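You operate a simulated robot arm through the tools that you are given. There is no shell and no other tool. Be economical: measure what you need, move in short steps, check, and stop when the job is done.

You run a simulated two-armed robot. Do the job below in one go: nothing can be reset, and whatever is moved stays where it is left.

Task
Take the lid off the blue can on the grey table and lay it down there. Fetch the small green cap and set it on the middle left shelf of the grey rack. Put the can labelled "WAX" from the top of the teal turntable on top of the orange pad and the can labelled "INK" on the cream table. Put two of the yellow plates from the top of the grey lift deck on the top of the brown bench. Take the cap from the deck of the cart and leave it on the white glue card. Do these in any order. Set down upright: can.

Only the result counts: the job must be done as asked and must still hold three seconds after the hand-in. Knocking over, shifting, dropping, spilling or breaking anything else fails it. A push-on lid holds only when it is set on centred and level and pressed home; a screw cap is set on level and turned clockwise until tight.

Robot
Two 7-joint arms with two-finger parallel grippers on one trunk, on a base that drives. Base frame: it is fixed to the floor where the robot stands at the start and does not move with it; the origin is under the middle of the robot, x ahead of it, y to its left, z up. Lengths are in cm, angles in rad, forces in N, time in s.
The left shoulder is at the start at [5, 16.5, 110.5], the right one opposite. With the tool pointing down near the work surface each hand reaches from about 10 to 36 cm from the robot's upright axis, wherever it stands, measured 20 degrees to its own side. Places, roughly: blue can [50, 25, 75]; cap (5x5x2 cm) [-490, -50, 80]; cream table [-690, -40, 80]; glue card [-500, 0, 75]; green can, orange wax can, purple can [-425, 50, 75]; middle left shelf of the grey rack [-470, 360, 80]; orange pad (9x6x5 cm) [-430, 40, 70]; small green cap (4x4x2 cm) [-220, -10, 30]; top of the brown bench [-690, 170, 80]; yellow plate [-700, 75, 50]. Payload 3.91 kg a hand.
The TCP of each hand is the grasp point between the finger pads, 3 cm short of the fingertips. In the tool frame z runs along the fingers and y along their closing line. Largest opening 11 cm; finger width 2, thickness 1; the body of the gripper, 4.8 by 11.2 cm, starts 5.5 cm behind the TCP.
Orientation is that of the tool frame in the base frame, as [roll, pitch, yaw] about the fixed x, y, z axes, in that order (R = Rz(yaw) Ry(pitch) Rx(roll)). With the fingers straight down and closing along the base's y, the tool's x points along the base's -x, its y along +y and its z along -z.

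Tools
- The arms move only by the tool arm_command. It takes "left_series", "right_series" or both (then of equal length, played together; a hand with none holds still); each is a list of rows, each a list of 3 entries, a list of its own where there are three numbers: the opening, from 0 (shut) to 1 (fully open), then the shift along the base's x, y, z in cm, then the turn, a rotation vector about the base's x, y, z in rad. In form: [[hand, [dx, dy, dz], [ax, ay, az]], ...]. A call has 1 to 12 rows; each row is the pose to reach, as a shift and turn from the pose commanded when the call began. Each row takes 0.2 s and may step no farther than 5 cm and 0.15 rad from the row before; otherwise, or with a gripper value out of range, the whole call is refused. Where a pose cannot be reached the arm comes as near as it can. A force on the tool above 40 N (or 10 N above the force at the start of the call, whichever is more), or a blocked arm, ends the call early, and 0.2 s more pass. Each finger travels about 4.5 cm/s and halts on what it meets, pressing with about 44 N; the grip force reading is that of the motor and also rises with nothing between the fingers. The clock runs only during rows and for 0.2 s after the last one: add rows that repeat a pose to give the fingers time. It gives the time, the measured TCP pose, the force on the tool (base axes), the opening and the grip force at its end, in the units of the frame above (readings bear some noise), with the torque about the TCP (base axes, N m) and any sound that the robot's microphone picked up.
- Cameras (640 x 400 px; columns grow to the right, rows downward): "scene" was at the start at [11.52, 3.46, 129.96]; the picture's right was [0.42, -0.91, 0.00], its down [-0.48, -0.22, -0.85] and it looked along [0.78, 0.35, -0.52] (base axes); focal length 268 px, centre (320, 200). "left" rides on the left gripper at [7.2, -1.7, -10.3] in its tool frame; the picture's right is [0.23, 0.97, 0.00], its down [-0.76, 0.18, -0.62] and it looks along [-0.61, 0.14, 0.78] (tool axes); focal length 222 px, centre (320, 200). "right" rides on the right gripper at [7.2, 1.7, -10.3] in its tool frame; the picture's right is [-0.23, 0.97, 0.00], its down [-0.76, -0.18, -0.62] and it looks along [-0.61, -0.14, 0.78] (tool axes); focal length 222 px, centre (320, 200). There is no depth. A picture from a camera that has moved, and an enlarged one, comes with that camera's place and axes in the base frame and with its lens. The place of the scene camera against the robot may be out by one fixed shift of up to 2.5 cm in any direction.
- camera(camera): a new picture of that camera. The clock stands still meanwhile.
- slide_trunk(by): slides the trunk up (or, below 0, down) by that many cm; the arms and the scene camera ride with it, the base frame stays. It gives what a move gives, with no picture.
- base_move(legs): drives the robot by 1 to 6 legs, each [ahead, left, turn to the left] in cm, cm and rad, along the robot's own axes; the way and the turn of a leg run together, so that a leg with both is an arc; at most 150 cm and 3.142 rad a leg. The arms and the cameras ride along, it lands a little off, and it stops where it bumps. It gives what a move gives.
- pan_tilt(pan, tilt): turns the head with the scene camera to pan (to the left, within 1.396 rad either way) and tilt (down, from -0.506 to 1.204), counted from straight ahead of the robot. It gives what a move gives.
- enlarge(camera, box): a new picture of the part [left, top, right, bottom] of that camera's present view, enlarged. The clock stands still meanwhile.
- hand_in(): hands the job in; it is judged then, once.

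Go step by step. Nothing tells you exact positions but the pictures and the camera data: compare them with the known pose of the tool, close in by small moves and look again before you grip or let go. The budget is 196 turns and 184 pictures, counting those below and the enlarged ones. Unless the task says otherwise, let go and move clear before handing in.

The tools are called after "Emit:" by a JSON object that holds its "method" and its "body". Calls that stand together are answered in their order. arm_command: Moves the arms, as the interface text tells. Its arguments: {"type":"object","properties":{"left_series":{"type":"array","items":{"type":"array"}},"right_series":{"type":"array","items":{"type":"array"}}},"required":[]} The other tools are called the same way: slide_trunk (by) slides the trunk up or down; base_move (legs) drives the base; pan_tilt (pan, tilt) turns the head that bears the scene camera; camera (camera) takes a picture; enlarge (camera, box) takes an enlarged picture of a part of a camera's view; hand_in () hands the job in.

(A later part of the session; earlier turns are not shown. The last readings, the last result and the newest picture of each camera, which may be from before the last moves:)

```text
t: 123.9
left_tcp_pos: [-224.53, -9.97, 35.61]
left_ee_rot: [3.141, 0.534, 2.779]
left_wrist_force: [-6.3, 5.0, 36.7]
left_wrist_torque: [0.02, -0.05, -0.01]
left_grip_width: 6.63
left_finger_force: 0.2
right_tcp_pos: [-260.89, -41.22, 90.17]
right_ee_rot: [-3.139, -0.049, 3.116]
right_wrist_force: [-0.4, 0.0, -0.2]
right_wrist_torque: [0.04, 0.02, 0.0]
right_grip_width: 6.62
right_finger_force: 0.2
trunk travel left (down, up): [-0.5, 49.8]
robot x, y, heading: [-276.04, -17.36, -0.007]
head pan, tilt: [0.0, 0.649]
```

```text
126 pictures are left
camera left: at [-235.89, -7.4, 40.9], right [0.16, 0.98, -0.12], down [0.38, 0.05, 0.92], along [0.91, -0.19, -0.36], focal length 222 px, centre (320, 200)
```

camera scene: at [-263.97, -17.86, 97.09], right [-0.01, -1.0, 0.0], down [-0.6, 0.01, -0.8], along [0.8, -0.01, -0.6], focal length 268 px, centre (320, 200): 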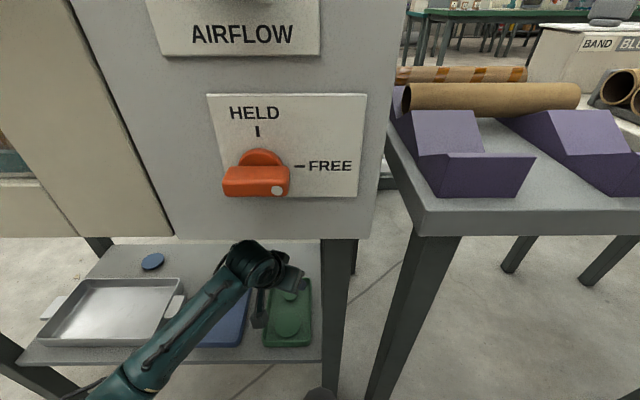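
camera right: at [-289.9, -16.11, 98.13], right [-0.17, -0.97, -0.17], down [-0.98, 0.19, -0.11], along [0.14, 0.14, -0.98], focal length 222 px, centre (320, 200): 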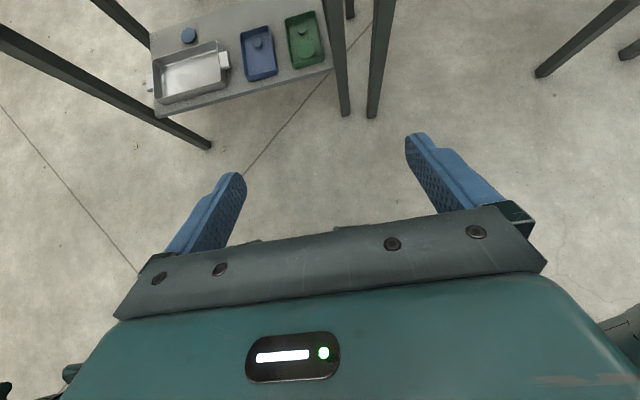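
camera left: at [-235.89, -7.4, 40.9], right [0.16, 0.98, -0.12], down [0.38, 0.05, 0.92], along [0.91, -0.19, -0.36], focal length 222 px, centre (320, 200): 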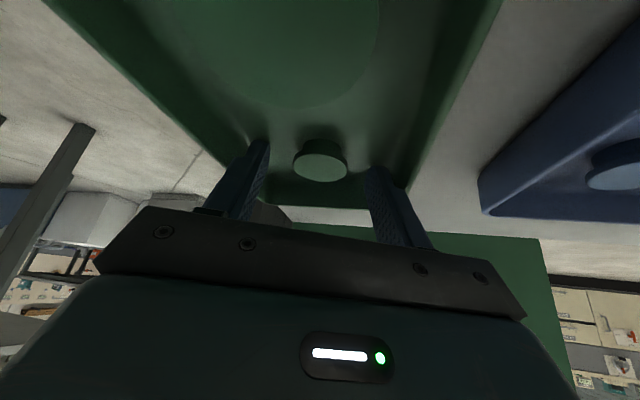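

The tips rest on the tray floor (z≈32.4). I back off 0.9 cm of command, shift slightly back and close on the cap.

Emit:
{"method": "arm_command", "body": {"left_series": [[0.6, [0, 0, 0.9], [0, 0, 0]], [0.6, [-0.6, 0.1, 0.9], [0, 0, 0]], [0.45, [-0.6, 0.1, 0.9], [0, 0, 0]], [0.3, [-0.6, 0.1, 0.9], [0, 0, 0]], [0.2, [-0.6, 0.1, 0.9], [0, 0, 0]], [0.1, [-0.6, 0.1, 0.9], [0, 0, 0]], [0.1, [-0.6, 0.1, 0.9], [0, 0, 0]]]}}

Emit:
{"method": "camera", "body": {"camera": "left"}}

```text
t: 125.5
left_tcp_pos: [-225.5, -9.86, 35.78]
left_ee_rot: [-3.14, 0.515, 2.78]
left_wrist_force: [0.6, 0.6, 0.2]
left_wrist_torque: [0.02, 0.0, 0.01]
left_grip_width: 2.97
left_finger_force: 43.8
right_tcp_pos: [-260.77, -41.22, 90.17]
right_ee_rot: [3.141, -0.053, 3.116]
right_wrist_force: [0.0, -0.2, 0.0]
right_wrist_torque: [0.01, 0.01, 0.0]
right_grip_width: 6.61
right_finger_force: 0.0
trunk travel left (down, up): [-0.5, 49.8]
robot x, y, heading: [-275.87, -17.59, -0.009]
head pan, tilt: [0.0, 0.649]
```

```text
125 pictures are left
camera left: at [-236.71, -7.25, 41.2], right [0.16, 0.98, -0.11], down [0.4, 0.04, 0.92], along [0.9, -0.19, -0.38], focal length 222 px, centre (320, 200)
```

left: 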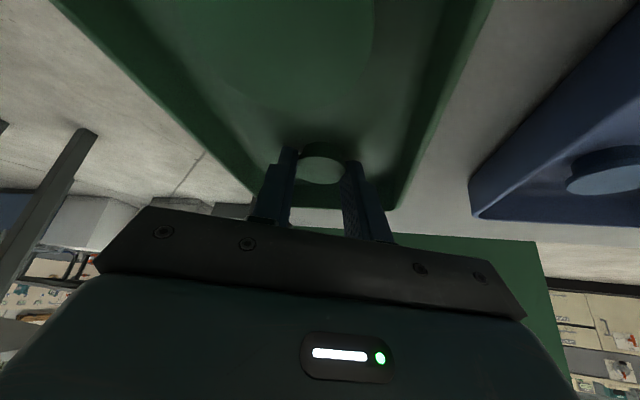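

Gripped (3 cm). I lift straight up and check.

Emit:
{"method": "arm_command", "body": {"left_series": [[0.1, [0, 0, 1], [0, 0, 0]], [0.1, [0, 0, 3], [0, 0, 0]], [0.1, [-0.5, 0, 5], [0, 0, 0]], [0.1, [-1, 0, 7], [0, 0, 0]], [0.1, [-1, 0, 9], [0, 0, 0]]]}}

Emit:
{"method": "camera", "body": {"camera": "left"}}

```text
t: 126.7
left_tcp_pos: [-226.42, -9.81, 44.75]
left_ee_rot: [3.141, 0.518, 2.78]
left_wrist_force: [0.4, -0.2, 0.2]
left_wrist_torque: [0.03, -0.02, -0.01]
left_grip_width: 2.99
left_finger_force: 44.1
right_tcp_pos: [-260.62, -41.22, 90.16]
right_ee_rot: [-3.141, -0.052, 3.115]
right_wrist_force: [-0.5, -0.1, -1.4]
right_wrist_torque: [-0.02, 0.01, 0.0]
right_grip_width: 6.59
right_finger_force: 0.1
trunk travel left (down, up): [-0.5, 49.8]
robot x, y, heading: [-276.09, -17.56, -0.012]
head pan, tilt: [0.0, 0.649]
```

```text
124 pictures are left
camera left: at [-237.58, -7.25, 50.34], right [0.16, 0.98, -0.11], down [0.39, 0.04, 0.92], along [0.91, -0.19, -0.38], focal length 222 px, centre (320, 200)
```

left: 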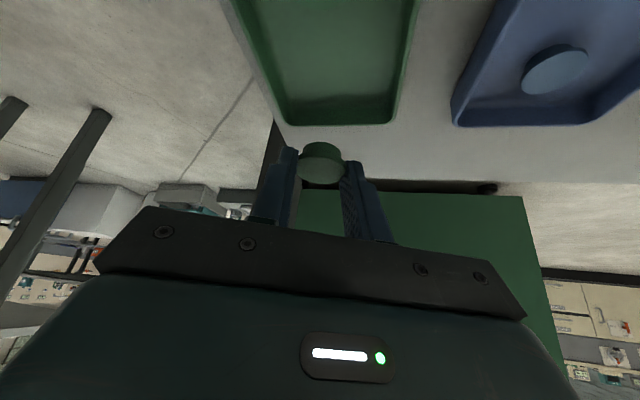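

The small green cap is held. I back straight out, raise the trunk and look round for the grey rack.

Emit:
{"method": "base_move", "body": {"legs": [[-48, 0, 0]]}}

Emit:
{"method": "slide_trunk", "body": {"by": 32}}

Emit:
{"method": "pan_tilt", "body": {"pan": 1.39, "tilt": 0.3}}

Emit:
{"method": "camera", "body": {"camera": "scene"}}

```text
t: 129.6
left_tcp_pos: [-274.24, -9.31, 44.79]
left_ee_rot: [-3.14, 0.516, 2.78]
left_wrist_force: [1.0, 0.0, -0.5]
left_wrist_torque: [0.01, 0.0, 0.01]
left_grip_width: 2.97
left_finger_force: 44.3
right_tcp_pos: [-308.72, -40.76, 90.23]
right_ee_rot: [-3.14, -0.051, 3.114]
right_wrist_force: [-0.3, 0.3, 0.3]
right_wrist_torque: [-0.02, -0.01, -0.01]
right_grip_width: 6.58
right_finger_force: 0.1
trunk travel left (down, up): [-0.5, 49.8]
robot x, y, heading: [-324.1, -17.31, -0.008]
head pan, tilt: [0.0, 0.649]
```

```text
t: 132.8
left_tcp_pos: [-274.54, -9.33, 76.91]
left_ee_rot: [-3.14, 0.517, 2.779]
left_wrist_force: [-0.5, -0.9, -0.2]
left_wrist_torque: [0.0, 0.02, -0.02]
left_grip_width: 2.96
left_finger_force: 44.4
right_tcp_pos: [-308.71, -40.73, 122.2]
right_ee_rot: [-3.139, -0.052, 3.115]
right_wrist_force: [-0.3, -0.5, 0.4]
right_wrist_torque: [-0.01, -0.02, -0.01]
right_grip_width: 6.6
right_finger_force: 0.0
trunk travel left (down, up): [-32.5, 17.8]
robot x, y, heading: [-323.59, -16.9, -0.011]
head pan, tilt: [0.0, 0.649]
```

```text
t: 134.3
left_tcp_pos: [-274.39, -9.35, 76.92]
left_ee_rot: [-3.138, 0.518, 2.781]
left_wrist_force: [-0.1, 0.4, -0.6]
left_wrist_torque: [0.01, 0.0, -0.01]
left_grip_width: 2.98
left_finger_force: 44.4
right_tcp_pos: [-308.73, -40.76, 122.19]
right_ee_rot: [-3.139, -0.053, 3.116]
right_wrist_force: [0.0, -0.3, 0.1]
right_wrist_torque: [0.01, -0.02, -0.04]
right_grip_width: 6.63
right_finger_force: 0.1
trunk travel left (down, up): [-32.5, 17.8]
robot x, y, heading: [-324.05, -17.31, -0.007]
head pan, tilt: [1.389, 0.3]
```

```text
123 pictures are left
camera scene: at [-318.84, -8.19, 132.27], right [0.98, -0.19, 0.0], down [-0.06, -0.29, -0.96], along [0.18, 0.94, -0.3], focal length 268 px, centre (320, 200)
```

scene: 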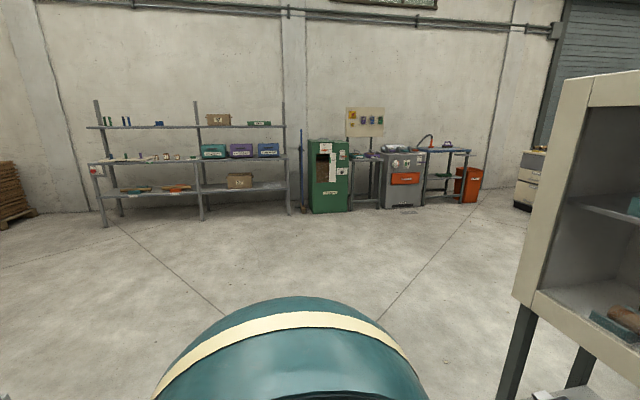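

The grey rack stands at the far wall. I zoom in on its shelves.

Emit:
{"method": "enlarge", "body": {"camera": "scene", "box": [80, 90, 320, 240]}}

```text
2.67 times, centred on (200, 165) of scene
camera zoom: at [-318.84, -8.19, 132.27], right [0.98, -0.19, 0.0], down [-0.06, -0.29, -0.96], along [0.18, 0.94, -0.3], focal length 713 px, centre (640, 293)
```

zoom: 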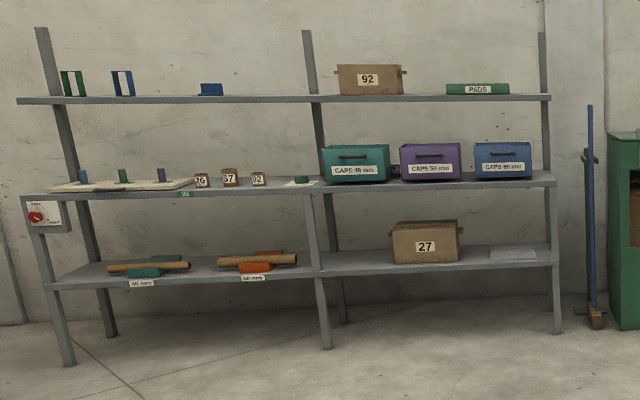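

Rack's middle left shelf is at about z 80, y 350–370. I turn to face it and drive over.

Emit:
{"method": "base_move", "body": {"legs": [[0, 0, 1.575], [150, 0, 0], [100, 0, 0], [0, 128, 0]]}}

Emit:
{"method": "pan_tilt", "body": {"pan": 0.1, "tilt": 0.45}}

Emit:
{"method": "camera", "body": {"camera": "scene"}}

```text
t: 161.5
left_tcp_pos: [-456.68, 287.04, 76.73]
left_ee_rot: [3.141, 0.52, -1.948]
left_wrist_force: [0.0, 0.3, -0.1]
left_wrist_torque: [0.0, 0.01, -0.01]
left_grip_width: 3.0
left_finger_force: 44.0
right_tcp_pos: [-425.78, 252.19, 122.27]
right_ee_rot: [-3.14, -0.05, -1.613]
right_wrist_force: [0.0, 0.6, 0.2]
right_wrist_torque: [-0.03, -0.02, -0.01]
right_grip_width: 6.62
right_finger_force: 0.0
trunk travel left (down, up): [-32.5, 17.8]
robot x, y, heading: [-449.88, 237.27, 1.546]
head pan, tilt: [1.389, 0.3]
```

```text
t: 162.9
left_tcp_pos: [-456.79, 287.04, 76.77]
left_ee_rot: [-3.141, 0.519, -1.947]
left_wrist_force: [0.0, -0.8, 0.3]
left_wrist_torque: [0.02, -0.02, 0.04]
left_grip_width: 2.98
left_finger_force: 44.3
right_tcp_pos: [-425.84, 252.21, 122.18]
right_ee_rot: [-3.141, -0.052, -1.614]
right_wrist_force: [-0.4, -0.1, 0.2]
right_wrist_torque: [0.01, -0.01, 0.01]
right_grip_width: 6.58
right_finger_force: 0.1
trunk travel left (down, up): [-32.5, 17.8]
robot x, y, heading: [-450.01, 237.72, 1.547]
head pan, tilt: [0.099, 0.45]
```

```text
121 pictures are left
camera scene: at [-450.01, 249.14, 130.87], right [1.0, 0.07, 0.0], down [0.03, -0.43, -0.9], along [-0.07, 0.9, -0.44], focal length 268 px, centre (320, 200)
```

scene: 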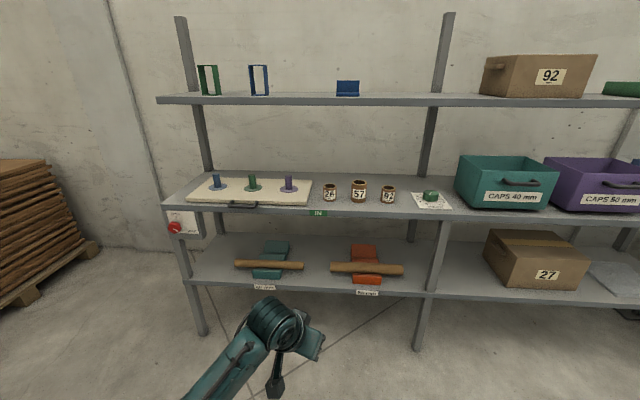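

Emit:
{"method": "enlarge", "body": {"camera": "scene", "box": [290, 160, 466, 270]}}

```text
3.64 times, centred on (378, 215) of scene
camera zoom: at [-450.01, 249.14, 130.87], right [1.0, 0.07, 0.0], down [0.03, -0.43, -0.9], along [-0.07, 0.9, -0.44], focal length 973 px, centre (109, 146)
```

zoom: 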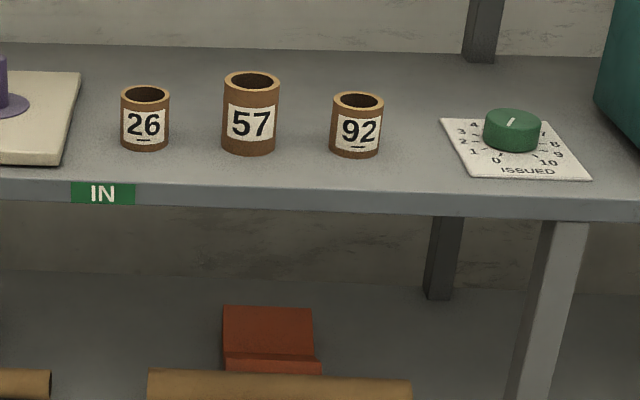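

There's free shelf between can 92 and the "ISSUED" card near the front edge, at about x -425. I raise the trunk and drive up to look with the left camera.

Emit:
{"method": "slide_trunk", "body": {"by": 14}}

Emit:
{"method": "base_move", "body": {"legs": [[0, -31, 0.024], [32, 0, 0]]}}

Emit:
{"method": "camera", "body": {"camera": "left"}}

Emit:
{"method": "camera", "body": {"camera": "scene"}}

```text
t: 164.6
left_tcp_pos: [-456.58, 287.0, 90.86]
left_ee_rot: [-3.14, 0.518, -1.947]
left_wrist_force: [-1.1, 0.1, -0.5]
left_wrist_torque: [0.02, -0.02, 0.04]
left_grip_width: 2.99
left_finger_force: 44.2
right_tcp_pos: [-425.87, 252.19, 136.18]
right_ee_rot: [-3.141, -0.052, -1.613]
right_wrist_force: [0.5, 0.6, 0.2]
right_wrist_torque: [-0.01, -0.02, 0.0]
right_grip_width: 6.58
right_finger_force: 0.1
trunk travel left (down, up): [-46.5, 3.8]
robot x, y, heading: [-450.0, 237.21, 1.547]
head pan, tilt: [0.099, 0.45]
```

```text
t: 169.6
left_tcp_pos: [-426.86, 318.28, 90.93]
left_ee_rot: [-3.139, 0.516, -1.921]
left_wrist_force: [-0.3, -0.2, -0.1]
left_wrist_torque: [0.03, 0.02, 0.01]
left_grip_width: 2.98
left_finger_force: 44.1
right_tcp_pos: [-395.11, 284.27, 136.17]
right_ee_rot: [-3.14, -0.053, -1.588]
right_wrist_force: [-0.6, 0.1, 0.5]
right_wrist_torque: [-0.04, 0.0, 0.0]
right_grip_width: 6.6
right_finger_force: 0.1
trunk travel left (down, up): [-46.5, 3.8]
robot x, y, heading: [-418.84, 268.76, 1.569]
head pan, tilt: [0.099, 0.45]
```

```text
119 pictures are left
camera left: at [-429.13, 307.05, 96.28], right [-0.98, 0.15, -0.11], down [-0.05, 0.39, 0.92], along [0.18, 0.91, -0.38], focal length 222 px, centre (320, 200)
```

left: 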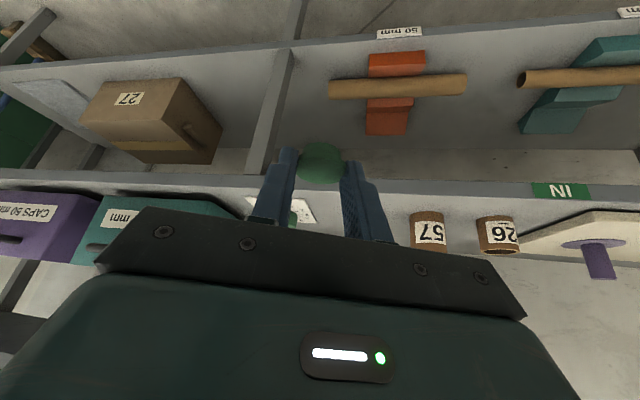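

```text
118 pictures are left
camera scene: at [-419.19, 280.54, 144.87], right [0.99, 0.1, 0.0], down [0.04, -0.43, -0.9], along [-0.09, 0.9, -0.44], focal length 268 px, centre (320, 200)
```

scene: 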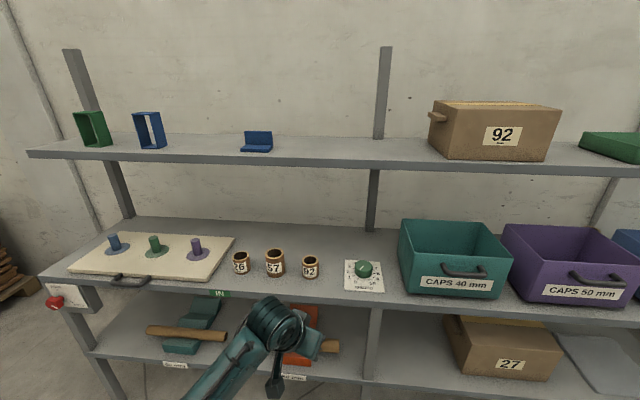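

Shelf top is at z≈81, front edge y≈340; free gap centre is x≈-423 between can 92 and the card. I drive in and look before setting down.

Emit:
{"method": "base_move", "body": {"legs": [[24, -3.2, 0]]}}

Emit:
{"method": "camera", "body": {"camera": "left"}}

Emit:
{"method": "enlarge", "body": {"camera": "scene", "box": [200, 200, 440, 350]}}

```text
t: 171.4
left_tcp_pos: [-423.69, 342.12, 90.73]
left_ee_rot: [-3.141, 0.519, -1.922]
left_wrist_force: [0.6, 0.3, -0.1]
left_wrist_torque: [-0.01, 0.0, 0.0]
left_grip_width: 2.98
left_finger_force: 43.6
right_tcp_pos: [-392.03, 308.24, 136.19]
right_ee_rot: [-3.14, -0.052, -1.589]
right_wrist_force: [0.3, 1.1, 0.0]
right_wrist_torque: [-0.02, 0.02, 0.01]
right_grip_width: 6.62
right_finger_force: 0.0
trunk travel left (down, up): [-46.5, 3.8]
robot x, y, heading: [-415.07, 292.47, 1.574]
head pan, tilt: [0.099, 0.45]
```

```text
117 pictures are left
camera left: at [-425.93, 331.05, 96.28], right [-0.98, 0.15, -0.11], down [-0.05, 0.39, 0.92], along [0.18, 0.91, -0.38], focal length 222 px, centre (320, 200)
```

left: 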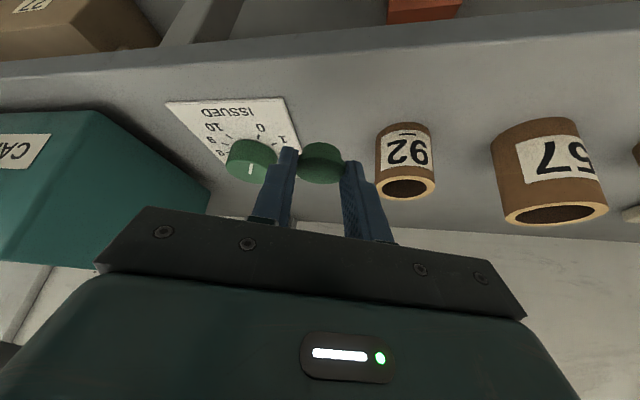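

```text
2.67 times, centred on (320, 275) of scene
camera zoom: at [-416.0, 304.54, 144.87], right [1.0, 0.1, 0.0], down [0.04, -0.43, -0.9], along [-0.09, 0.9, -0.44], focal length 713 px, centre (320, 0)
```

zoom: 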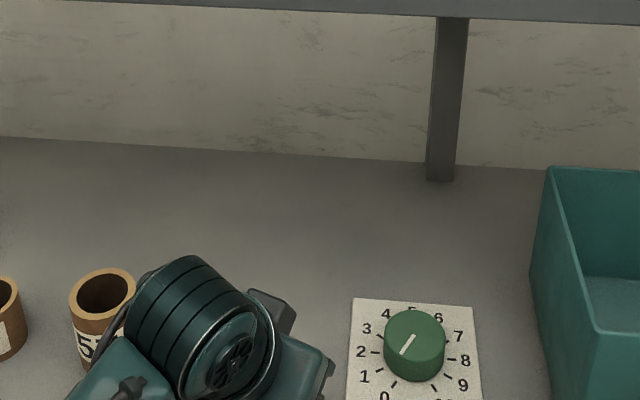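

Gap centre confirmed at x≈-422.8. I move over it and lower gently to contact.

Emit:
{"method": "arm_command", "body": {"left_series": [[0.1, [0.4, 1.7, -1.5], [0, 0, 0]], [0.1, [0.4, 1.7, -3.5], [0, 0, 0]], [0.1, [0.4, 1.7, -5], [0, 0, 0]], [0.1, [0.4, 1.7, -5.4], [0, 0, 0]], [0.1, [0.4, 1.7, -5.8], [0, 0, 0]], [0.1, [0.4, 1.7, -6.1], [0, 0, 0]], [0.1, [0.4, 1.7, -6.4], [0, 0, 0]]]}}

Emit:
{"method": "camera", "body": {"camera": "left"}}

```text
t: 173.0
left_tcp_pos: [-423.3, 344.03, 84.52]
left_ee_rot: [-3.139, 0.514, -1.922]
left_wrist_force: [-0.7, -0.9, -0.8]
left_wrist_torque: [0.02, 0.05, 0.0]
left_grip_width: 2.99
left_finger_force: 43.9
right_tcp_pos: [-391.89, 308.2, 136.3]
right_ee_rot: [-3.139, -0.053, -1.589]
right_wrist_force: [-1.1, 0.1, -0.2]
right_wrist_torque: [0.01, 0.0, -0.02]
right_grip_width: 6.59
right_finger_force: 0.0
trunk travel left (down, up): [-46.5, 3.8]
robot x, y, heading: [-415.7, 292.53, 1.571]
head pan, tilt: [0.099, 0.45]
```

```text
115 pictures are left
camera left: at [-425.53, 332.74, 89.89], right [-0.98, 0.15, -0.11], down [-0.05, 0.39, 0.92], along [0.18, 0.91, -0.38], focal length 222 px, centre (320, 200)
```

left: 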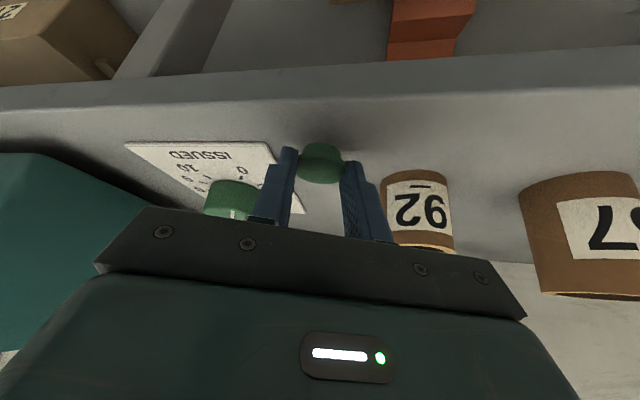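

Just above the shelf; a few smaller steps down to contact.

Emit:
{"method": "arm_command", "body": {"left_series": [[0.1, [0, 0, -0.3], [0, 0, 0]], [0.1, [0, 0, -0.5], [0, 0, 0]], [0.1, [0, 0, -0.7], [0, 0, 0]], [0.1, [0, 0, -0.9], [0, 0, 0]], [0.1, [0, 0, -1.1], [0, 0, 0]], [0.1, [0, 0, -1.3], [0, 0, 0]]]}}

```text
t: 174.4
left_tcp_pos: [-423.2, 344.07, 83.06]
left_ee_rot: [3.141, 0.519, -1.923]
left_wrist_force: [0.5, 0.1, 0.0]
left_wrist_torque: [0.0, 0.0, 0.0]
left_grip_width: 2.95
left_finger_force: 44.1
right_tcp_pos: [-391.89, 308.07, 136.14]
right_ee_rot: [-3.14, -0.051, -1.588]
right_wrist_force: [-0.1, 0.0, 0.8]
right_wrist_torque: [0.01, -0.01, -0.01]
right_grip_width: 6.62
right_finger_force: 0.2
trunk travel left (down, up): [-46.5, 3.8]
robot x, y, heading: [-415.44, 292.38, 1.568]
head pan, tilt: [0.099, 0.45]
```

Emit:
{"method": "arm_command", "body": {"left_series": [[0.1, [0, 0, -0.3], [0, 0, 0]], [0.1, [0, 0, -0.5], [0, 0, 0]], [0.1, [0, 0, -0.7], [0, 0, 0]], [0.1, [0, 0, -0.9], [0, 0, 0]], [0.1, [0, 0, -1.1], [0, 0, 0]], [0.1, [0, 0, -1.3], [0, 0, 0]], [0.1, [0, 0, -1.5], [0, 0, 0]], [0.1, [0, 0, -1.7], [0, 0, 0]]]}}

Emit:
{"method": "camera", "body": {"camera": "left"}}

```text
t: 175.5
left_tcp_pos: [-423.07, 344.44, 83.02]
left_ee_rot: [-3.138, 0.537, -1.923]
left_wrist_force: [-0.6, -2.7, 13.7]
left_wrist_torque: [0.04, 0.17, 0.01]
left_grip_width: 2.96
left_finger_force: 44.3
right_tcp_pos: [-391.85, 308.04, 136.18]
right_ee_rot: [-3.141, -0.05, -1.588]
right_wrist_force: [-1.1, 0.9, 0.5]
right_wrist_torque: [-0.02, -0.02, 0.0]
right_grip_width: 6.62
right_finger_force: 0.1
trunk travel left (down, up): [-46.5, 3.8]
robot x, y, heading: [-415.88, 292.7, 1.568]
head pan, tilt: [0.099, 0.45]
stopped in row 5 (left hand): the force on the tool passed its limit at 42 N (the readings are from after the stop); the commanded pose is now the measured one
```

```text
114 pictures are left
camera left: at [-425.46, 333.0, 88.29], right [-0.98, 0.15, -0.12], down [-0.05, 0.38, 0.93], along [0.19, 0.91, -0.36], focal length 222 px, centre (320, 200)
```

left: 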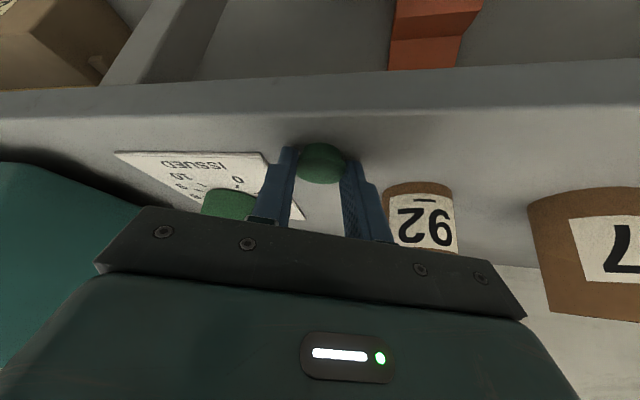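

Contact made. I open the fingers, lift straight up and back out.

Emit:
{"method": "arm_command", "body": {"left_series": [[0.1, [0, 0, 0.15], [0, 0, 0]], [0.3, [0, 0, 0.15], [0, 0, 0]], [0.45, [0, 0, 0.15], [0, 0, 0]], [0.45, [0, 0, 0.15], [0, 0, 0]], [0.45, [0, -0.3, 1.5], [0, 0, 0]], [0.45, [0, -0.8, 4], [0, 0, 0]], [0.45, [0, -1, 7], [0, 0, 0]]]}}

Emit:
{"method": "camera", "body": {"camera": "left"}}

```text
t: 177.1
left_tcp_pos: [-423.41, 343.2, 89.82]
left_ee_rot: [-3.141, 0.528, -1.923]
left_wrist_force: [-0.1, -0.1, 0.2]
left_wrist_torque: [0.02, -0.03, 0.02]
left_grip_width: 4.97
left_finger_force: 0.0
right_tcp_pos: [-392.03, 308.13, 136.13]
right_ee_rot: [-3.14, -0.054, -1.587]
right_wrist_force: [0.8, 0.0, 0.0]
right_wrist_torque: [0.0, -0.01, 0.04]
right_grip_width: 6.59
right_finger_force: 0.1
trunk travel left (down, up): [-46.5, 3.8]
robot x, y, heading: [-415.99, 292.53, 1.574]
head pan, tilt: [0.099, 0.45]
```

```text
113 pictures are left
camera left: at [-425.53, 331.88, 95.09], right [-0.98, 0.15, -0.11], down [-0.05, 0.38, 0.92], along [0.18, 0.91, -0.37], focal length 222 px, centre (320, 200)
```

left: 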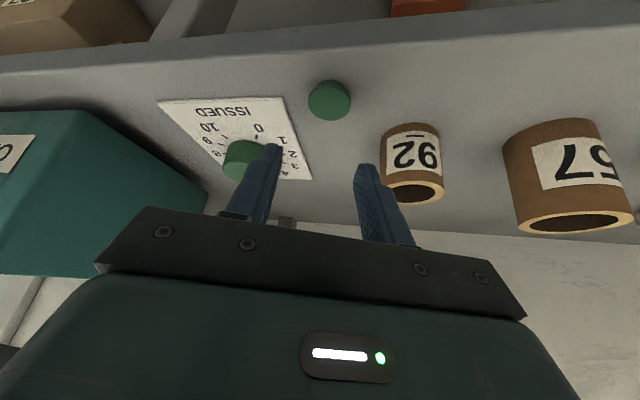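

The cap stands on the shelf, clear of everything. I back out, fold the left hand to its normal pose and turn to face the turntable area.

Emit:
{"method": "base_move", "body": {"legs": [[-70, 0, 0]]}}

Emit:
{"method": "arm_command", "body": {"left_series": [[0.6, [-2, -4, 3], [-0.1, 0.018, 0.07]], [0.6, [-4, -8, 5], [-0.2, 0.036, 0.14]], [0.6, [-6, -11, 7], [-0.3, 0.053, 0.2]], [0.6, [-8, -14, 9], [-0.4, 0.07, 0.267]], [0.6, [-10, -16, 11], [-0.5, 0.088, 0.333]], [0.6, [-12, -18, 12], [-0.528, 0.093, 0.352]]]}}

Emit:
{"method": "base_move", "body": {"legs": [[0, 0, 3.14]]}}

Emit:
{"method": "slide_trunk", "body": {"by": -14}}

Emit:
{"method": "camera", "body": {"camera": "scene"}}

```text
t: 180.9
left_tcp_pos: [-423.17, 273.59, 89.88]
left_ee_rot: [3.141, 0.533, -1.924]
left_wrist_force: [-0.4, 0.1, -0.1]
left_wrist_torque: [-0.02, 0.0, 0.03]
left_grip_width: 4.96
left_finger_force: 0.0
right_tcp_pos: [-391.95, 238.4, 136.21]
right_ee_rot: [-3.14, -0.053, -1.59]
right_wrist_force: [-0.1, 0.3, 0.6]
right_wrist_torque: [0.01, 0.01, -0.02]
right_grip_width: 6.59
right_finger_force: 0.0
trunk travel left (down, up): [-46.5, 3.8]
robot x, y, heading: [-415.62, 222.77, 1.574]
head pan, tilt: [0.099, 0.45]
```

```text
refused: row 1 steps farther than a row can; nothing moved
```

```text
t: 188.7
left_tcp_pos: [-407.17, 172.66, 89.85]
left_ee_rot: [3.14, 0.531, 1.236]
left_wrist_force: [-1.0, -0.3, -0.1]
left_wrist_torque: [0.0, -0.02, 0.03]
left_grip_width: 4.94
left_finger_force: 0.1
right_tcp_pos: [-438.93, 207.16, 136.22]
right_ee_rot: [-3.139, -0.052, 1.57]
right_wrist_force: [-0.3, 0.4, -0.1]
right_wrist_torque: [-0.01, -0.01, -0.02]
right_grip_width: 6.59
right_finger_force: 0.1
trunk travel left (down, up): [-46.5, 3.8]
robot x, y, heading: [-415.69, 222.96, -1.557]
head pan, tilt: [0.099, 0.45]
```

```text
t: 190.4
left_tcp_pos: [-407.11, 172.65, 75.78]
left_ee_rot: [3.14, 0.53, 1.234]
left_wrist_force: [-0.5, -1.7, 0.7]
left_wrist_torque: [0.01, -0.03, 0.01]
left_grip_width: 4.96
left_finger_force: 0.1
right_tcp_pos: [-438.96, 207.21, 122.16]
right_ee_rot: [-3.139, -0.053, 1.571]
right_wrist_force: [0.2, 0.7, -0.1]
right_wrist_torque: [-0.01, 0.02, -0.02]
right_grip_width: 6.63
right_finger_force: 0.0
trunk travel left (down, up): [-32.5, 17.8]
robot x, y, heading: [-415.6, 222.9, -1.554]
head pan, tilt: [0.099, 0.45]
```

```text
112 pictures are left
camera scene: at [-414.06, 210.64, 130.88], right [-0.99, -0.12, 0.0], down [-0.05, 0.43, -0.9], along [0.1, -0.89, -0.44], focal length 268 px, centre (320, 200)
```

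scene: 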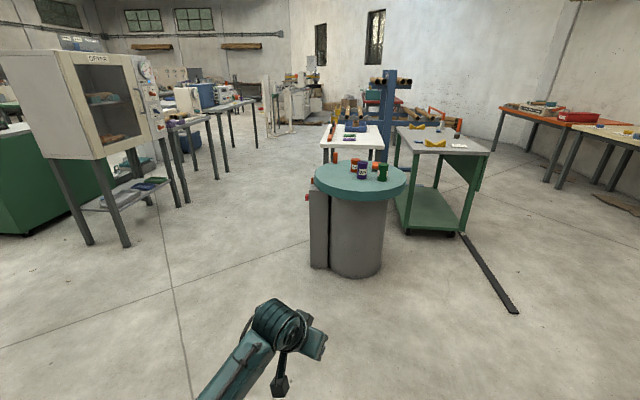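

Emit:
{"method": "enlarge", "body": {"camera": "scene", "box": [290, 80, 530, 230]}}

Emit:
{"method": "enlarge", "body": {"camera": "scene", "box": [300, 115, 420, 190]}}

```text
2.67 times, centred on (410, 155) of scene
camera zoom: at [-414.06, 210.64, 130.88], right [-0.99, -0.12, 0.0], down [-0.05, 0.43, -0.9], along [0.1, -0.89, -0.44], focal length 713 px, centre (80, 320)
```

zoom: 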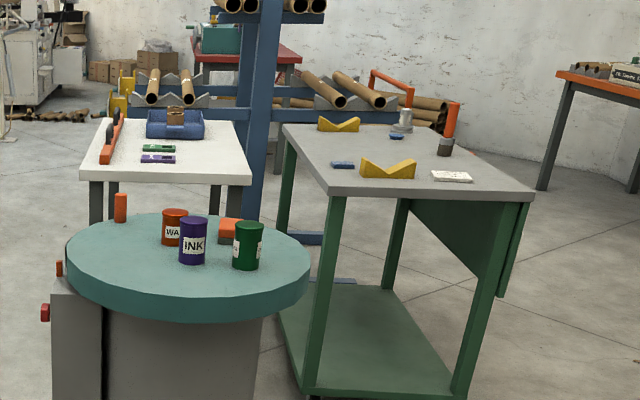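

```text
5.33 times, centred on (360, 152) of scene
camera zoom: at [-414.06, 210.64, 130.88], right [-0.99, -0.12, 0.0], down [-0.05, 0.43, -0.9], along [0.1, -0.89, -0.44], focal length 1426 px, centre (107, 453)
```

zoom: 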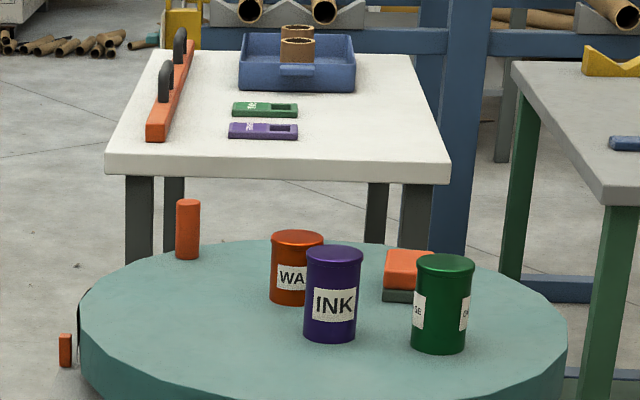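

I see the turntable (WAX, INK and green cans, orange pad), and the cart with the white card behind. First I fold the left hand to a normal pose with legal steps.

Emit:
{"method": "arm_command", "body": {"left_series": [[0.6, [2, 2, 3.4], [0.053, -0.009, 0.035]], [0.6, [4, 4, 6.8], [0.106, -0.019, 0.07]], [0.6, [6, 6, 10.2], [0.158, -0.028, 0.106]], [0.6, [8, 8, 13.6], [0.211, -0.037, 0.141]], [0.6, [10, 10, 17], [0.264, -0.047, 0.176]], [0.6, [12, 12, 20.4], [0.317, -0.056, 0.211]], [0.6, [14, 14, 23.8], [0.37, -0.065, 0.246]], [0.6, [16, 16, 27.2], [0.422, -0.074, 0.282]], [0.6, [18, 18, 30.6], [0.475, -0.084, 0.317]], [0.6, [20, 20, 34], [0.528, -0.093, 0.352]]]}}

Emit:
{"method": "base_move", "body": {"legs": [[100, 0, -0.014]]}}

Emit:
{"method": "pan_tilt", "body": {"pan": 0.0, "tilt": 0.75}}

Emit:
{"method": "camera", "body": {"camera": "scene"}}

```text
t: 192.6
left_tcp_pos: [-387.19, 192.73, 109.56]
left_ee_rot: [3.134, -0.006, 1.595]
left_wrist_force: [-0.4, -0.4, -0.4]
left_wrist_torque: [0.01, 0.0, -0.02]
left_grip_width: 6.62
left_finger_force: 0.0
right_tcp_pos: [-438.96, 207.13, 122.3]
right_ee_rot: [-3.139, -0.049, 1.571]
right_wrist_force: [-0.6, 0.2, 1.0]
right_wrist_torque: [-0.03, -0.01, -0.01]
right_grip_width: 6.59
right_finger_force: 0.1
trunk travel left (down, up): [-32.5, 17.8]
robot x, y, heading: [-415.71, 222.94, -1.552]
head pan, tilt: [0.099, 0.45]
```

```text
t: 197.8
left_tcp_pos: [-386.64, 92.08, 109.84]
left_ee_rot: [3.133, -0.003, 1.579]
left_wrist_force: [0.4, -0.2, 0.3]
left_wrist_torque: [-0.02, -0.03, -0.03]
left_grip_width: 6.63
left_finger_force: 0.0
right_tcp_pos: [-438.26, 107.33, 122.19]
right_ee_rot: [-3.14, -0.053, 1.555]
right_wrist_force: [-0.2, 0.2, 0.2]
right_wrist_torque: [-0.04, 0.0, -0.01]
right_grip_width: 6.59
right_finger_force: 0.1
trunk travel left (down, up): [-32.5, 17.8]
robot x, y, heading: [-414.73, 123.11, -1.573]
head pan, tilt: [0.099, 0.45]
```

```text
t: 198.6
left_tcp_pos: [-386.7, 92.1, 109.89]
left_ee_rot: [3.131, -0.005, 1.58]
left_wrist_force: [-0.5, 0.1, -0.4]
left_wrist_torque: [0.01, 0.0, 0.0]
left_grip_width: 6.58
left_finger_force: 0.0
right_tcp_pos: [-438.17, 107.37, 122.11]
right_ee_rot: [-3.139, -0.051, 1.557]
right_wrist_force: [-0.5, 0.1, 0.2]
right_wrist_torque: [-0.03, 0.06, 0.03]
right_grip_width: 6.59
right_finger_force: 0.1
trunk travel left (down, up): [-32.5, 17.8]
robot x, y, heading: [-414.32, 122.62, -1.564]
head pan, tilt: [0.0, 0.75]
```

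```text
109 pictures are left
camera scene: at [-414.21, 111.35, 128.24], right [-1.0, 0.0, 0.0], down [0.0, 0.68, -0.73], along [0.0, -0.73, -0.68], focal length 268 px, centre (320, 200)
```

scene: 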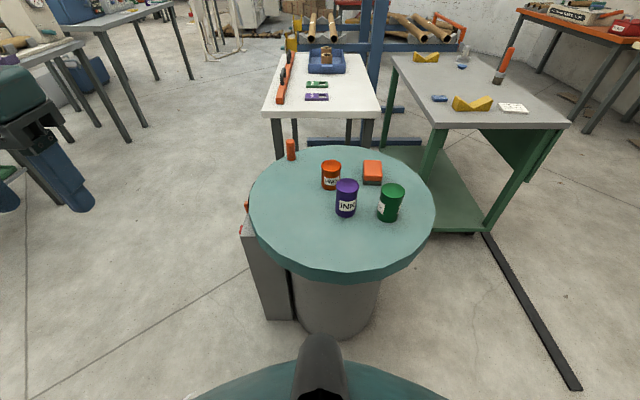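

Corrected positions: INK ≈ [-421.5, 56], WAX ≈ [-417.5, 44], pad ≈ [-431, 41.5], green can ≈ [-433.7, 58.5]; turntable centre [-421, 50]. I drive up close on the +y side and lower the trunk.

Emit:
{"method": "base_move", "body": {"legs": [[26, 0, 0]]}}

Emit:
{"method": "slide_trunk", "body": {"by": -12}}

Emit:
{"method": "arm_command", "body": {"right_series": [[0.8, [2, -4, 0], [-0.05, 0, 0]], [0.8, [4, -8, 0], [-0.1, 0, 0]], [0.8, [6, -12, 0], [-0.15, 0, 0]], [0.8, [8, -15, -2], [-0.2, 0, 0]], [0.8, [10, -18, -4], [-0.25, 0, 0]], [0.8, [12, -19, -7], [-0.25, 0, 0]], [0.8, [14, -20, -10], [-0.25, 0, 0]]]}}

Emit:
{"method": "camera", "body": {"camera": "right"}}

```text
t: 200.4
left_tcp_pos: [-386.61, 66.0, 109.78]
left_ee_rot: [3.133, -0.005, 1.58]
left_wrist_force: [-0.4, -0.2, -0.6]
left_wrist_torque: [0.01, -0.05, 0.03]
left_grip_width: 6.61
left_finger_force: 0.1
right_tcp_pos: [-438.15, 81.24, 122.21]
right_ee_rot: [-3.139, -0.052, 1.556]
right_wrist_force: [0.1, -0.7, 0.2]
right_wrist_torque: [0.02, -0.01, 0.01]
right_grip_width: 6.6
right_finger_force: 0.2
trunk travel left (down, up): [-32.5, 17.8]
robot x, y, heading: [-414.59, 96.7, -1.568]
head pan, tilt: [0.0, 0.75]
```

```text
t: 201.9
left_tcp_pos: [-386.64, 66.04, 97.9]
left_ee_rot: [3.132, -0.002, 1.581]
left_wrist_force: [-1.0, 0.1, -0.9]
left_wrist_torque: [-0.03, -0.02, -0.01]
left_grip_width: 6.6
left_finger_force: 0.1
right_tcp_pos: [-438.11, 81.31, 110.22]
right_ee_rot: [-3.141, -0.051, 1.557]
right_wrist_force: [0.0, -0.2, 0.3]
right_wrist_torque: [-0.04, -0.02, 0.0]
right_grip_width: 6.6
right_finger_force: 0.0
trunk travel left (down, up): [-20.5, 29.8]
robot x, y, heading: [-414.61, 96.82, -1.566]
head pan, tilt: [0.0, 0.75]
```

```text
t: 203.5
left_tcp_pos: [-386.42, 66.01, 97.8]
left_ee_rot: [3.132, -0.003, 1.58]
left_wrist_force: [0.3, -0.1, 0.1]
left_wrist_torque: [-0.02, -0.01, -0.02]
left_grip_width: 6.61
left_finger_force: 0.1
right_tcp_pos: [-424.22, 61.12, 100.13]
right_ee_rot: [3.139, 0.199, 1.554]
right_wrist_force: [0.5, -0.5, -0.7]
right_wrist_torque: [0.0, -0.02, 0.0]
right_grip_width: 8.79
right_finger_force: 0.1
trunk travel left (down, up): [-20.5, 29.8]
robot x, y, heading: [-415.06, 96.65, -1.564]
head pan, tilt: [0.0, 0.75]
```

```text
108 pictures are left
camera right: at [-422.36, 70.15, 108.88], right [0.97, -0.24, 0.05], down [-0.19, -0.62, 0.76], along [-0.15, -0.75, -0.65], focal length 222 px, centre (320, 200)
```

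right: 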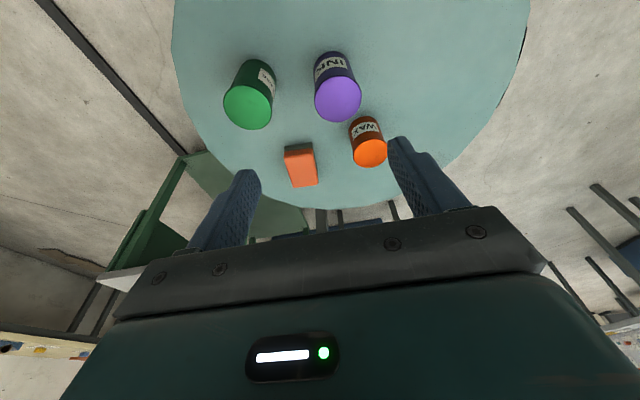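

INK can top is at about [-421.8, 55.8, 79]. I descend around it with the right hand.

Emit:
{"method": "arm_command", "body": {"right_series": [[0.75, [1.2, -2.4, -3], [0, 0, 0]], [0.75, [2.3, -4.8, -6], [0, 0, 0]], [0.75, [2.3, -4.8, -10], [0, 0, 0]], [0.75, [2.3, -4.8, -14], [0, 0, 0]]]}}

Emit:
{"method": "camera", "body": {"camera": "right"}}

```text
t: 204.5
left_tcp_pos: [-386.62, 66.02, 97.83]
left_ee_rot: [3.133, -0.003, 1.578]
left_wrist_force: [-0.3, 0.1, -0.5]
left_wrist_torque: [0.0, 0.01, 0.04]
left_grip_width: 6.6
left_finger_force: 0.1
right_tcp_pos: [-421.77, 56.29, 86.06]
right_ee_rot: [3.139, 0.198, 1.556]
right_wrist_force: [0.5, 0.0, -0.1]
right_wrist_torque: [0.01, 0.0, -0.05]
right_grip_width: 8.25
right_finger_force: 0.1
trunk travel left (down, up): [-20.5, 29.8]
robot x, y, heading: [-414.44, 96.82, -1.571]
head pan, tilt: [0.0, 0.75]
```

```text
107 pictures are left
camera right: at [-420.02, 65.35, 94.81], right [0.97, -0.24, 0.05], down [-0.19, -0.62, 0.76], along [-0.15, -0.75, -0.65], focal length 222 px, centre (320, 200)
```

right: 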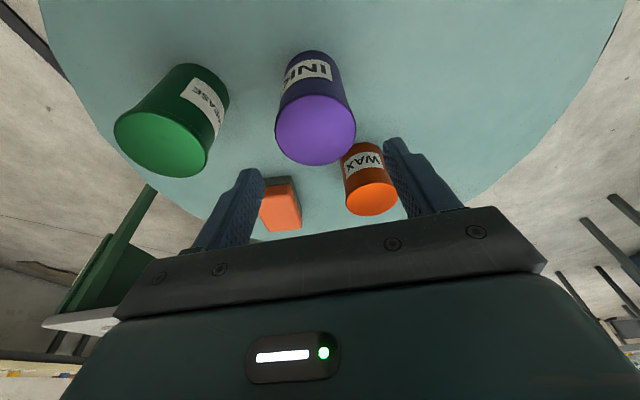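

Centred on INK. I lower to mid-height and close.

Emit:
{"method": "arm_command", "body": {"right_series": [[0.75, [-0.2, -0.4, -4], [0, 0, 0]], [0.75, [-0.2, -0.4, -7.5], [0, 0, 0]], [0.75, [-0.2, -0.4, -10], [0, 0, 0]], [0.6, [-0.2, -0.4, -10], [0, 0, 0]], [0.45, [-0.2, -0.4, -10], [0, 0, 0]], [0.3, [-0.2, -0.4, -10], [0, 0, 0]], [0.3, [-0.2, -0.4, -10], [0, 0, 0]], [0.3, [-0.2, -0.4, -10], [0, 0, 0]]]}}

Emit:
{"method": "camera", "body": {"camera": "right"}}

```text
t: 206.3
left_tcp_pos: [-386.56, 66.01, 97.8]
left_ee_rot: [3.132, -0.003, 1.577]
left_wrist_force: [0.5, 0.9, 0.3]
left_wrist_torque: [-0.01, 0.01, 0.0]
left_grip_width: 6.62
left_finger_force: 0.0
right_tcp_pos: [-422.05, 55.92, 75.98]
right_ee_rot: [3.14, 0.198, 1.556]
right_wrist_force: [-0.9, 1.2, 0.0]
right_wrist_torque: [-0.02, 0.14, -0.03]
right_grip_width: 6.08
right_finger_force: 44.1
trunk travel left (down, up): [-20.5, 29.8]
robot x, y, heading: [-414.72, 96.46, -1.569]
head pan, tilt: [0.0, 0.75]
```

```text
106 pictures are left
camera right: at [-420.27, 64.99, 84.86], right [0.97, -0.24, 0.05], down [-0.19, -0.62, 0.76], along [-0.15, -0.75, -0.65], focal length 222 px, centre (320, 200)
```

right: 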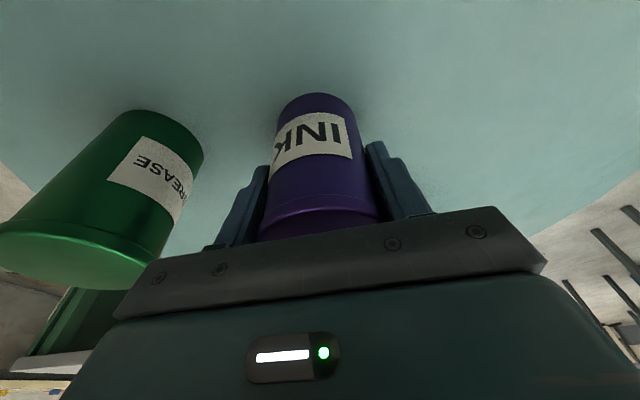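

INK is gripped. I lift it and take it aside to the robot's right; the left hand tilts meanwhile.

Emit:
{"method": "arm_command", "body": {"right_series": [[0.3, [0, 0, 2], [0, 0, 0]], [0.3, [0, 0, 6], [0, 0, 0]], [0.3, [0, 0, 10], [0, 0, 0]], [0.3, [0, 0, 14], [0, 0, 0]], [0.3, [-2, 2, 17], [0, 0, 0]], [0.3, [-5, 5, 19], [0, 0, 0]], [0.3, [-8, 8, 20], [0, 0, 0]], [0.3, [-11, 11, 20], [0, 0, 0]], [0.3, [-14, 14, 20], [0, 0, 0]], [0.3, [-17, 16, 20], [0, 0, 0]], [0.3, [-20, 18, 20], [0, 0, 0]]], "left_series": [[0.8, [0, 0, 0], [-0.08, 0, 0]], [0.8, [0, 0, 0], [-0.16, 0, 0]], [0.8, [0, 0, 0], [-0.24, 0, 0]], [0.8, [0, 0, 0], [-0.32, 0, 0]], [0.8, [0, -1, 0], [-0.4, 0, 0]], [0.8, [0, -2, 0], [-0.48, 0, 0]], [0.8, [-1, -4, 0], [-0.55, 0, 0]], [0.8, [-2, -6, 0], [-0.6, 0, 0]], [0.8, [-3, -8, 0], [-0.65, 0, 0]], [0.8, [-4, -10, 0], [-0.7, 0, 0]], [0.8, [-5, -12, 0], [-0.7, 0, 0]]]}}

Emit:
{"method": "base_move", "body": {"legs": [[0, -11, 0]]}}

Emit:
{"method": "camera", "body": {"camera": "left"}}

Emit:
{"method": "camera", "body": {"camera": "scene"}}

```text
t: 208.7
left_tcp_pos: [-391.69, 54.09, 97.88]
left_ee_rot: [3.137, 0.699, 1.582]
left_wrist_force: [0.1, 0.1, 0.3]
left_wrist_torque: [-0.01, -0.01, 0.01]
left_grip_width: 8.8
left_finger_force: 0.0
right_tcp_pos: [-442.15, 73.61, 96.71]
right_ee_rot: [-3.141, 0.195, 1.558]
right_wrist_force: [-0.3, -0.2, -2.5]
right_wrist_torque: [0.03, 0.01, 0.0]
right_grip_width: 6.06
right_finger_force: 43.6
right hand out of reach, approached as far as the arm can: row 11
trunk travel left (down, up): [-20.5, 29.8]
robot x, y, heading: [-414.47, 96.64, -1.567]
head pan, tilt: [0.0, 0.75]
```

```text
t: 210.2
left_tcp_pos: [-400.29, 54.49, 97.79]
left_ee_rot: [3.139, 0.696, 1.585]
left_wrist_force: [-0.5, -0.6, 0.1]
left_wrist_torque: [0.03, 0.03, -0.02]
left_grip_width: 8.81
left_finger_force: 0.1
right_tcp_pos: [-450.85, 73.86, 96.76]
right_ee_rot: [3.139, 0.196, 1.56]
right_wrist_force: [-0.6, 0.2, -1.6]
right_wrist_torque: [0.04, 0.0, 0.03]
right_grip_width: 6.06
right_finger_force: 43.7
trunk travel left (down, up): [-20.5, 29.8]
robot x, y, heading: [-423.67, 97.3, -1.563]
head pan, tilt: [0.0, 0.75]
stopped in leg 1: the robot was blocked; the commanded pose is now the measured one
```

```text
105 pictures are left
camera left: at [-402.05, 66.62, 101.11], right [0.97, 0.19, -0.14], down [0.18, -0.18, 0.97], along [0.16, -0.97, -0.21], focal length 222 px, centre (320, 200)
```

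left: 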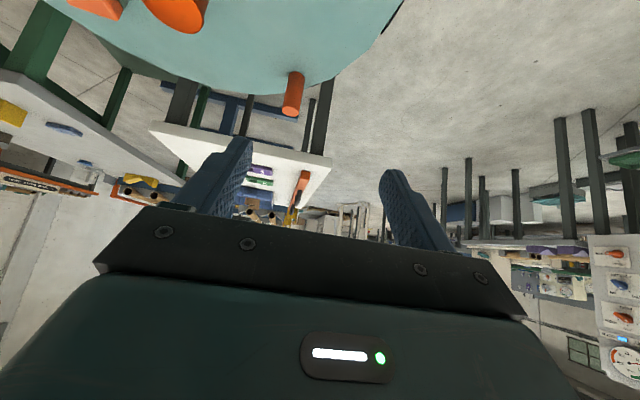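

```text
104 pictures are left
camera scene: at [-422.86, 85.62, 116.23], right [-1.0, -0.01, 0.0], down [0.0, 0.68, -0.73], along [0.0, -0.73, -0.68], focal length 268 px, centre (320, 200)
```

scene: 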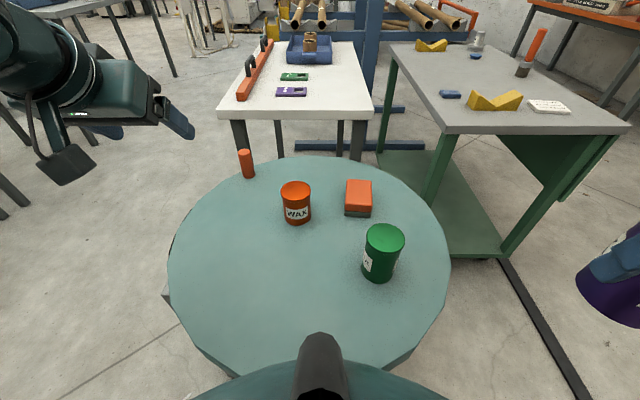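

WAX is at about [-418, 46]; the strafe was stopped by the pedestal, but this stance works. I bring the left hand above and behind WAX.

Emit:
{"method": "arm_command", "body": {"left_series": [[0.8, [-4, 0, 0], [0, 0, 0]], [0.8, [-8, 0, -1], [0, 0, 0]], [0.8, [-12, 0, -3], [0, 0, 0]], [0.8, [-15, 0, -5], [0, 0, 0]], [0.8, [-17.7, -1, -8], [0, 0, 0]], [0.8, [-17.7, -3, -11], [0, 0, 0]]]}}

Emit:
{"method": "camera", "body": {"camera": "left"}}

Emit:
{"method": "camera", "body": {"camera": "scene"}}

```text
t: 211.6
left_tcp_pos: [-418.0, 51.38, 86.76]
left_ee_rot: [3.139, 0.699, 1.584]
left_wrist_force: [0.1, 0.2, 0.3]
left_wrist_torque: [-0.03, -0.02, -0.02]
left_grip_width: 8.78
left_finger_force: 0.1
right_tcp_pos: [-450.86, 73.89, 96.79]
right_ee_rot: [3.138, 0.195, 1.558]
right_wrist_force: [-0.5, 0.4, -2.2]
right_wrist_torque: [0.01, 0.0, 0.0]
right_grip_width: 6.11
right_finger_force: 43.6
trunk travel left (down, up): [-20.5, 29.8]
robot x, y, heading: [-423.39, 97.14, -1.568]
head pan, tilt: [0.0, 0.75]
```

```text
103 pictures are left
camera left: at [-419.78, 63.63, 90.05], right [0.97, 0.19, -0.14], down [0.18, -0.18, 0.97], along [0.16, -0.97, -0.21], focal length 222 px, centre (320, 200)
```

left: 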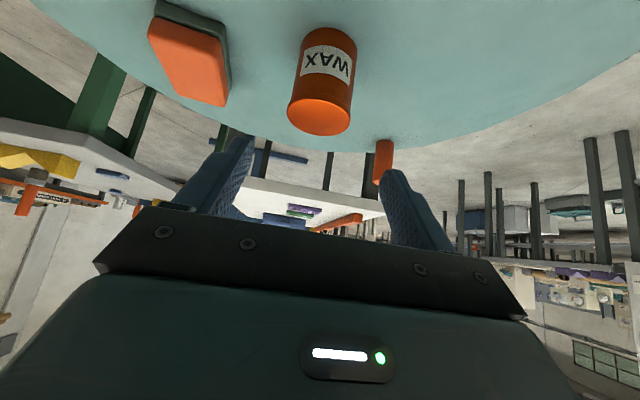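

```text
102 pictures are left
camera scene: at [-422.9, 85.62, 116.23], right [-1.0, -0.01, 0.0], down [0.0, 0.68, -0.73], along [0.0, -0.73, -0.68], focal length 268 px, centre (320, 200)
```

scene: 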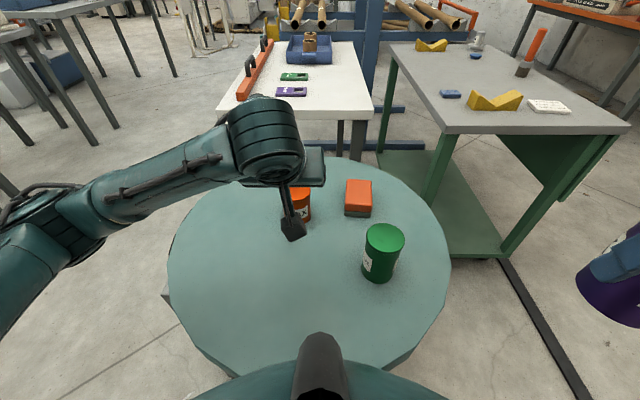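

WAX centre ≈ [-418, 45.9], top ≈ 78.6. I lower the left hand around it and grip.

Emit:
{"method": "arm_command", "body": {"left_series": [[0.75, [0, -2.5, -3], [0, 0, 0]], [0.75, [0, -4.6, -6], [0, 0, 0]], [0.75, [0, -4.6, -9], [0, 0, 0]], [0.75, [0, -4.6, -11], [0, 0, 0]], [0.75, [0, -4.6, -11], [0, 0, 0]]]}}

Emit:
{"method": "camera", "body": {"camera": "left"}}

```text
t: 212.8
left_tcp_pos: [-418.02, 46.78, 75.71]
left_ee_rot: [3.14, 0.696, 1.584]
left_wrist_force: [-0.3, 0.1, 0.7]
left_wrist_torque: [-0.01, 0.01, 0.04]
left_grip_width: 8.24
left_finger_force: 0.1
right_tcp_pos: [-450.87, 73.88, 96.84]
right_ee_rot: [3.14, 0.194, 1.557]
right_wrist_force: [1.4, 0.0, -1.9]
right_wrist_torque: [0.03, -0.02, -0.02]
right_grip_width: 6.08
right_finger_force: 44.5
trunk travel left (down, up): [-20.5, 29.8]
robot x, y, heading: [-423.48, 97.21, -1.564]
head pan, tilt: [0.0, 0.75]
```

```text
101 pictures are left
camera left: at [-419.73, 59.07, 79.05], right [0.97, 0.19, -0.14], down [0.18, -0.18, 0.97], along [0.16, -0.97, -0.21], focal length 222 px, centre (320, 200)
```

left: 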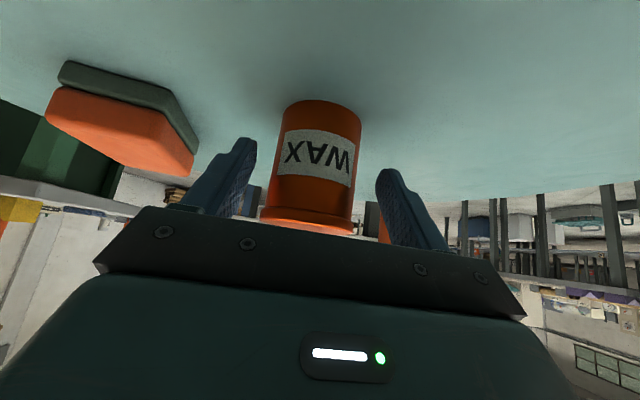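

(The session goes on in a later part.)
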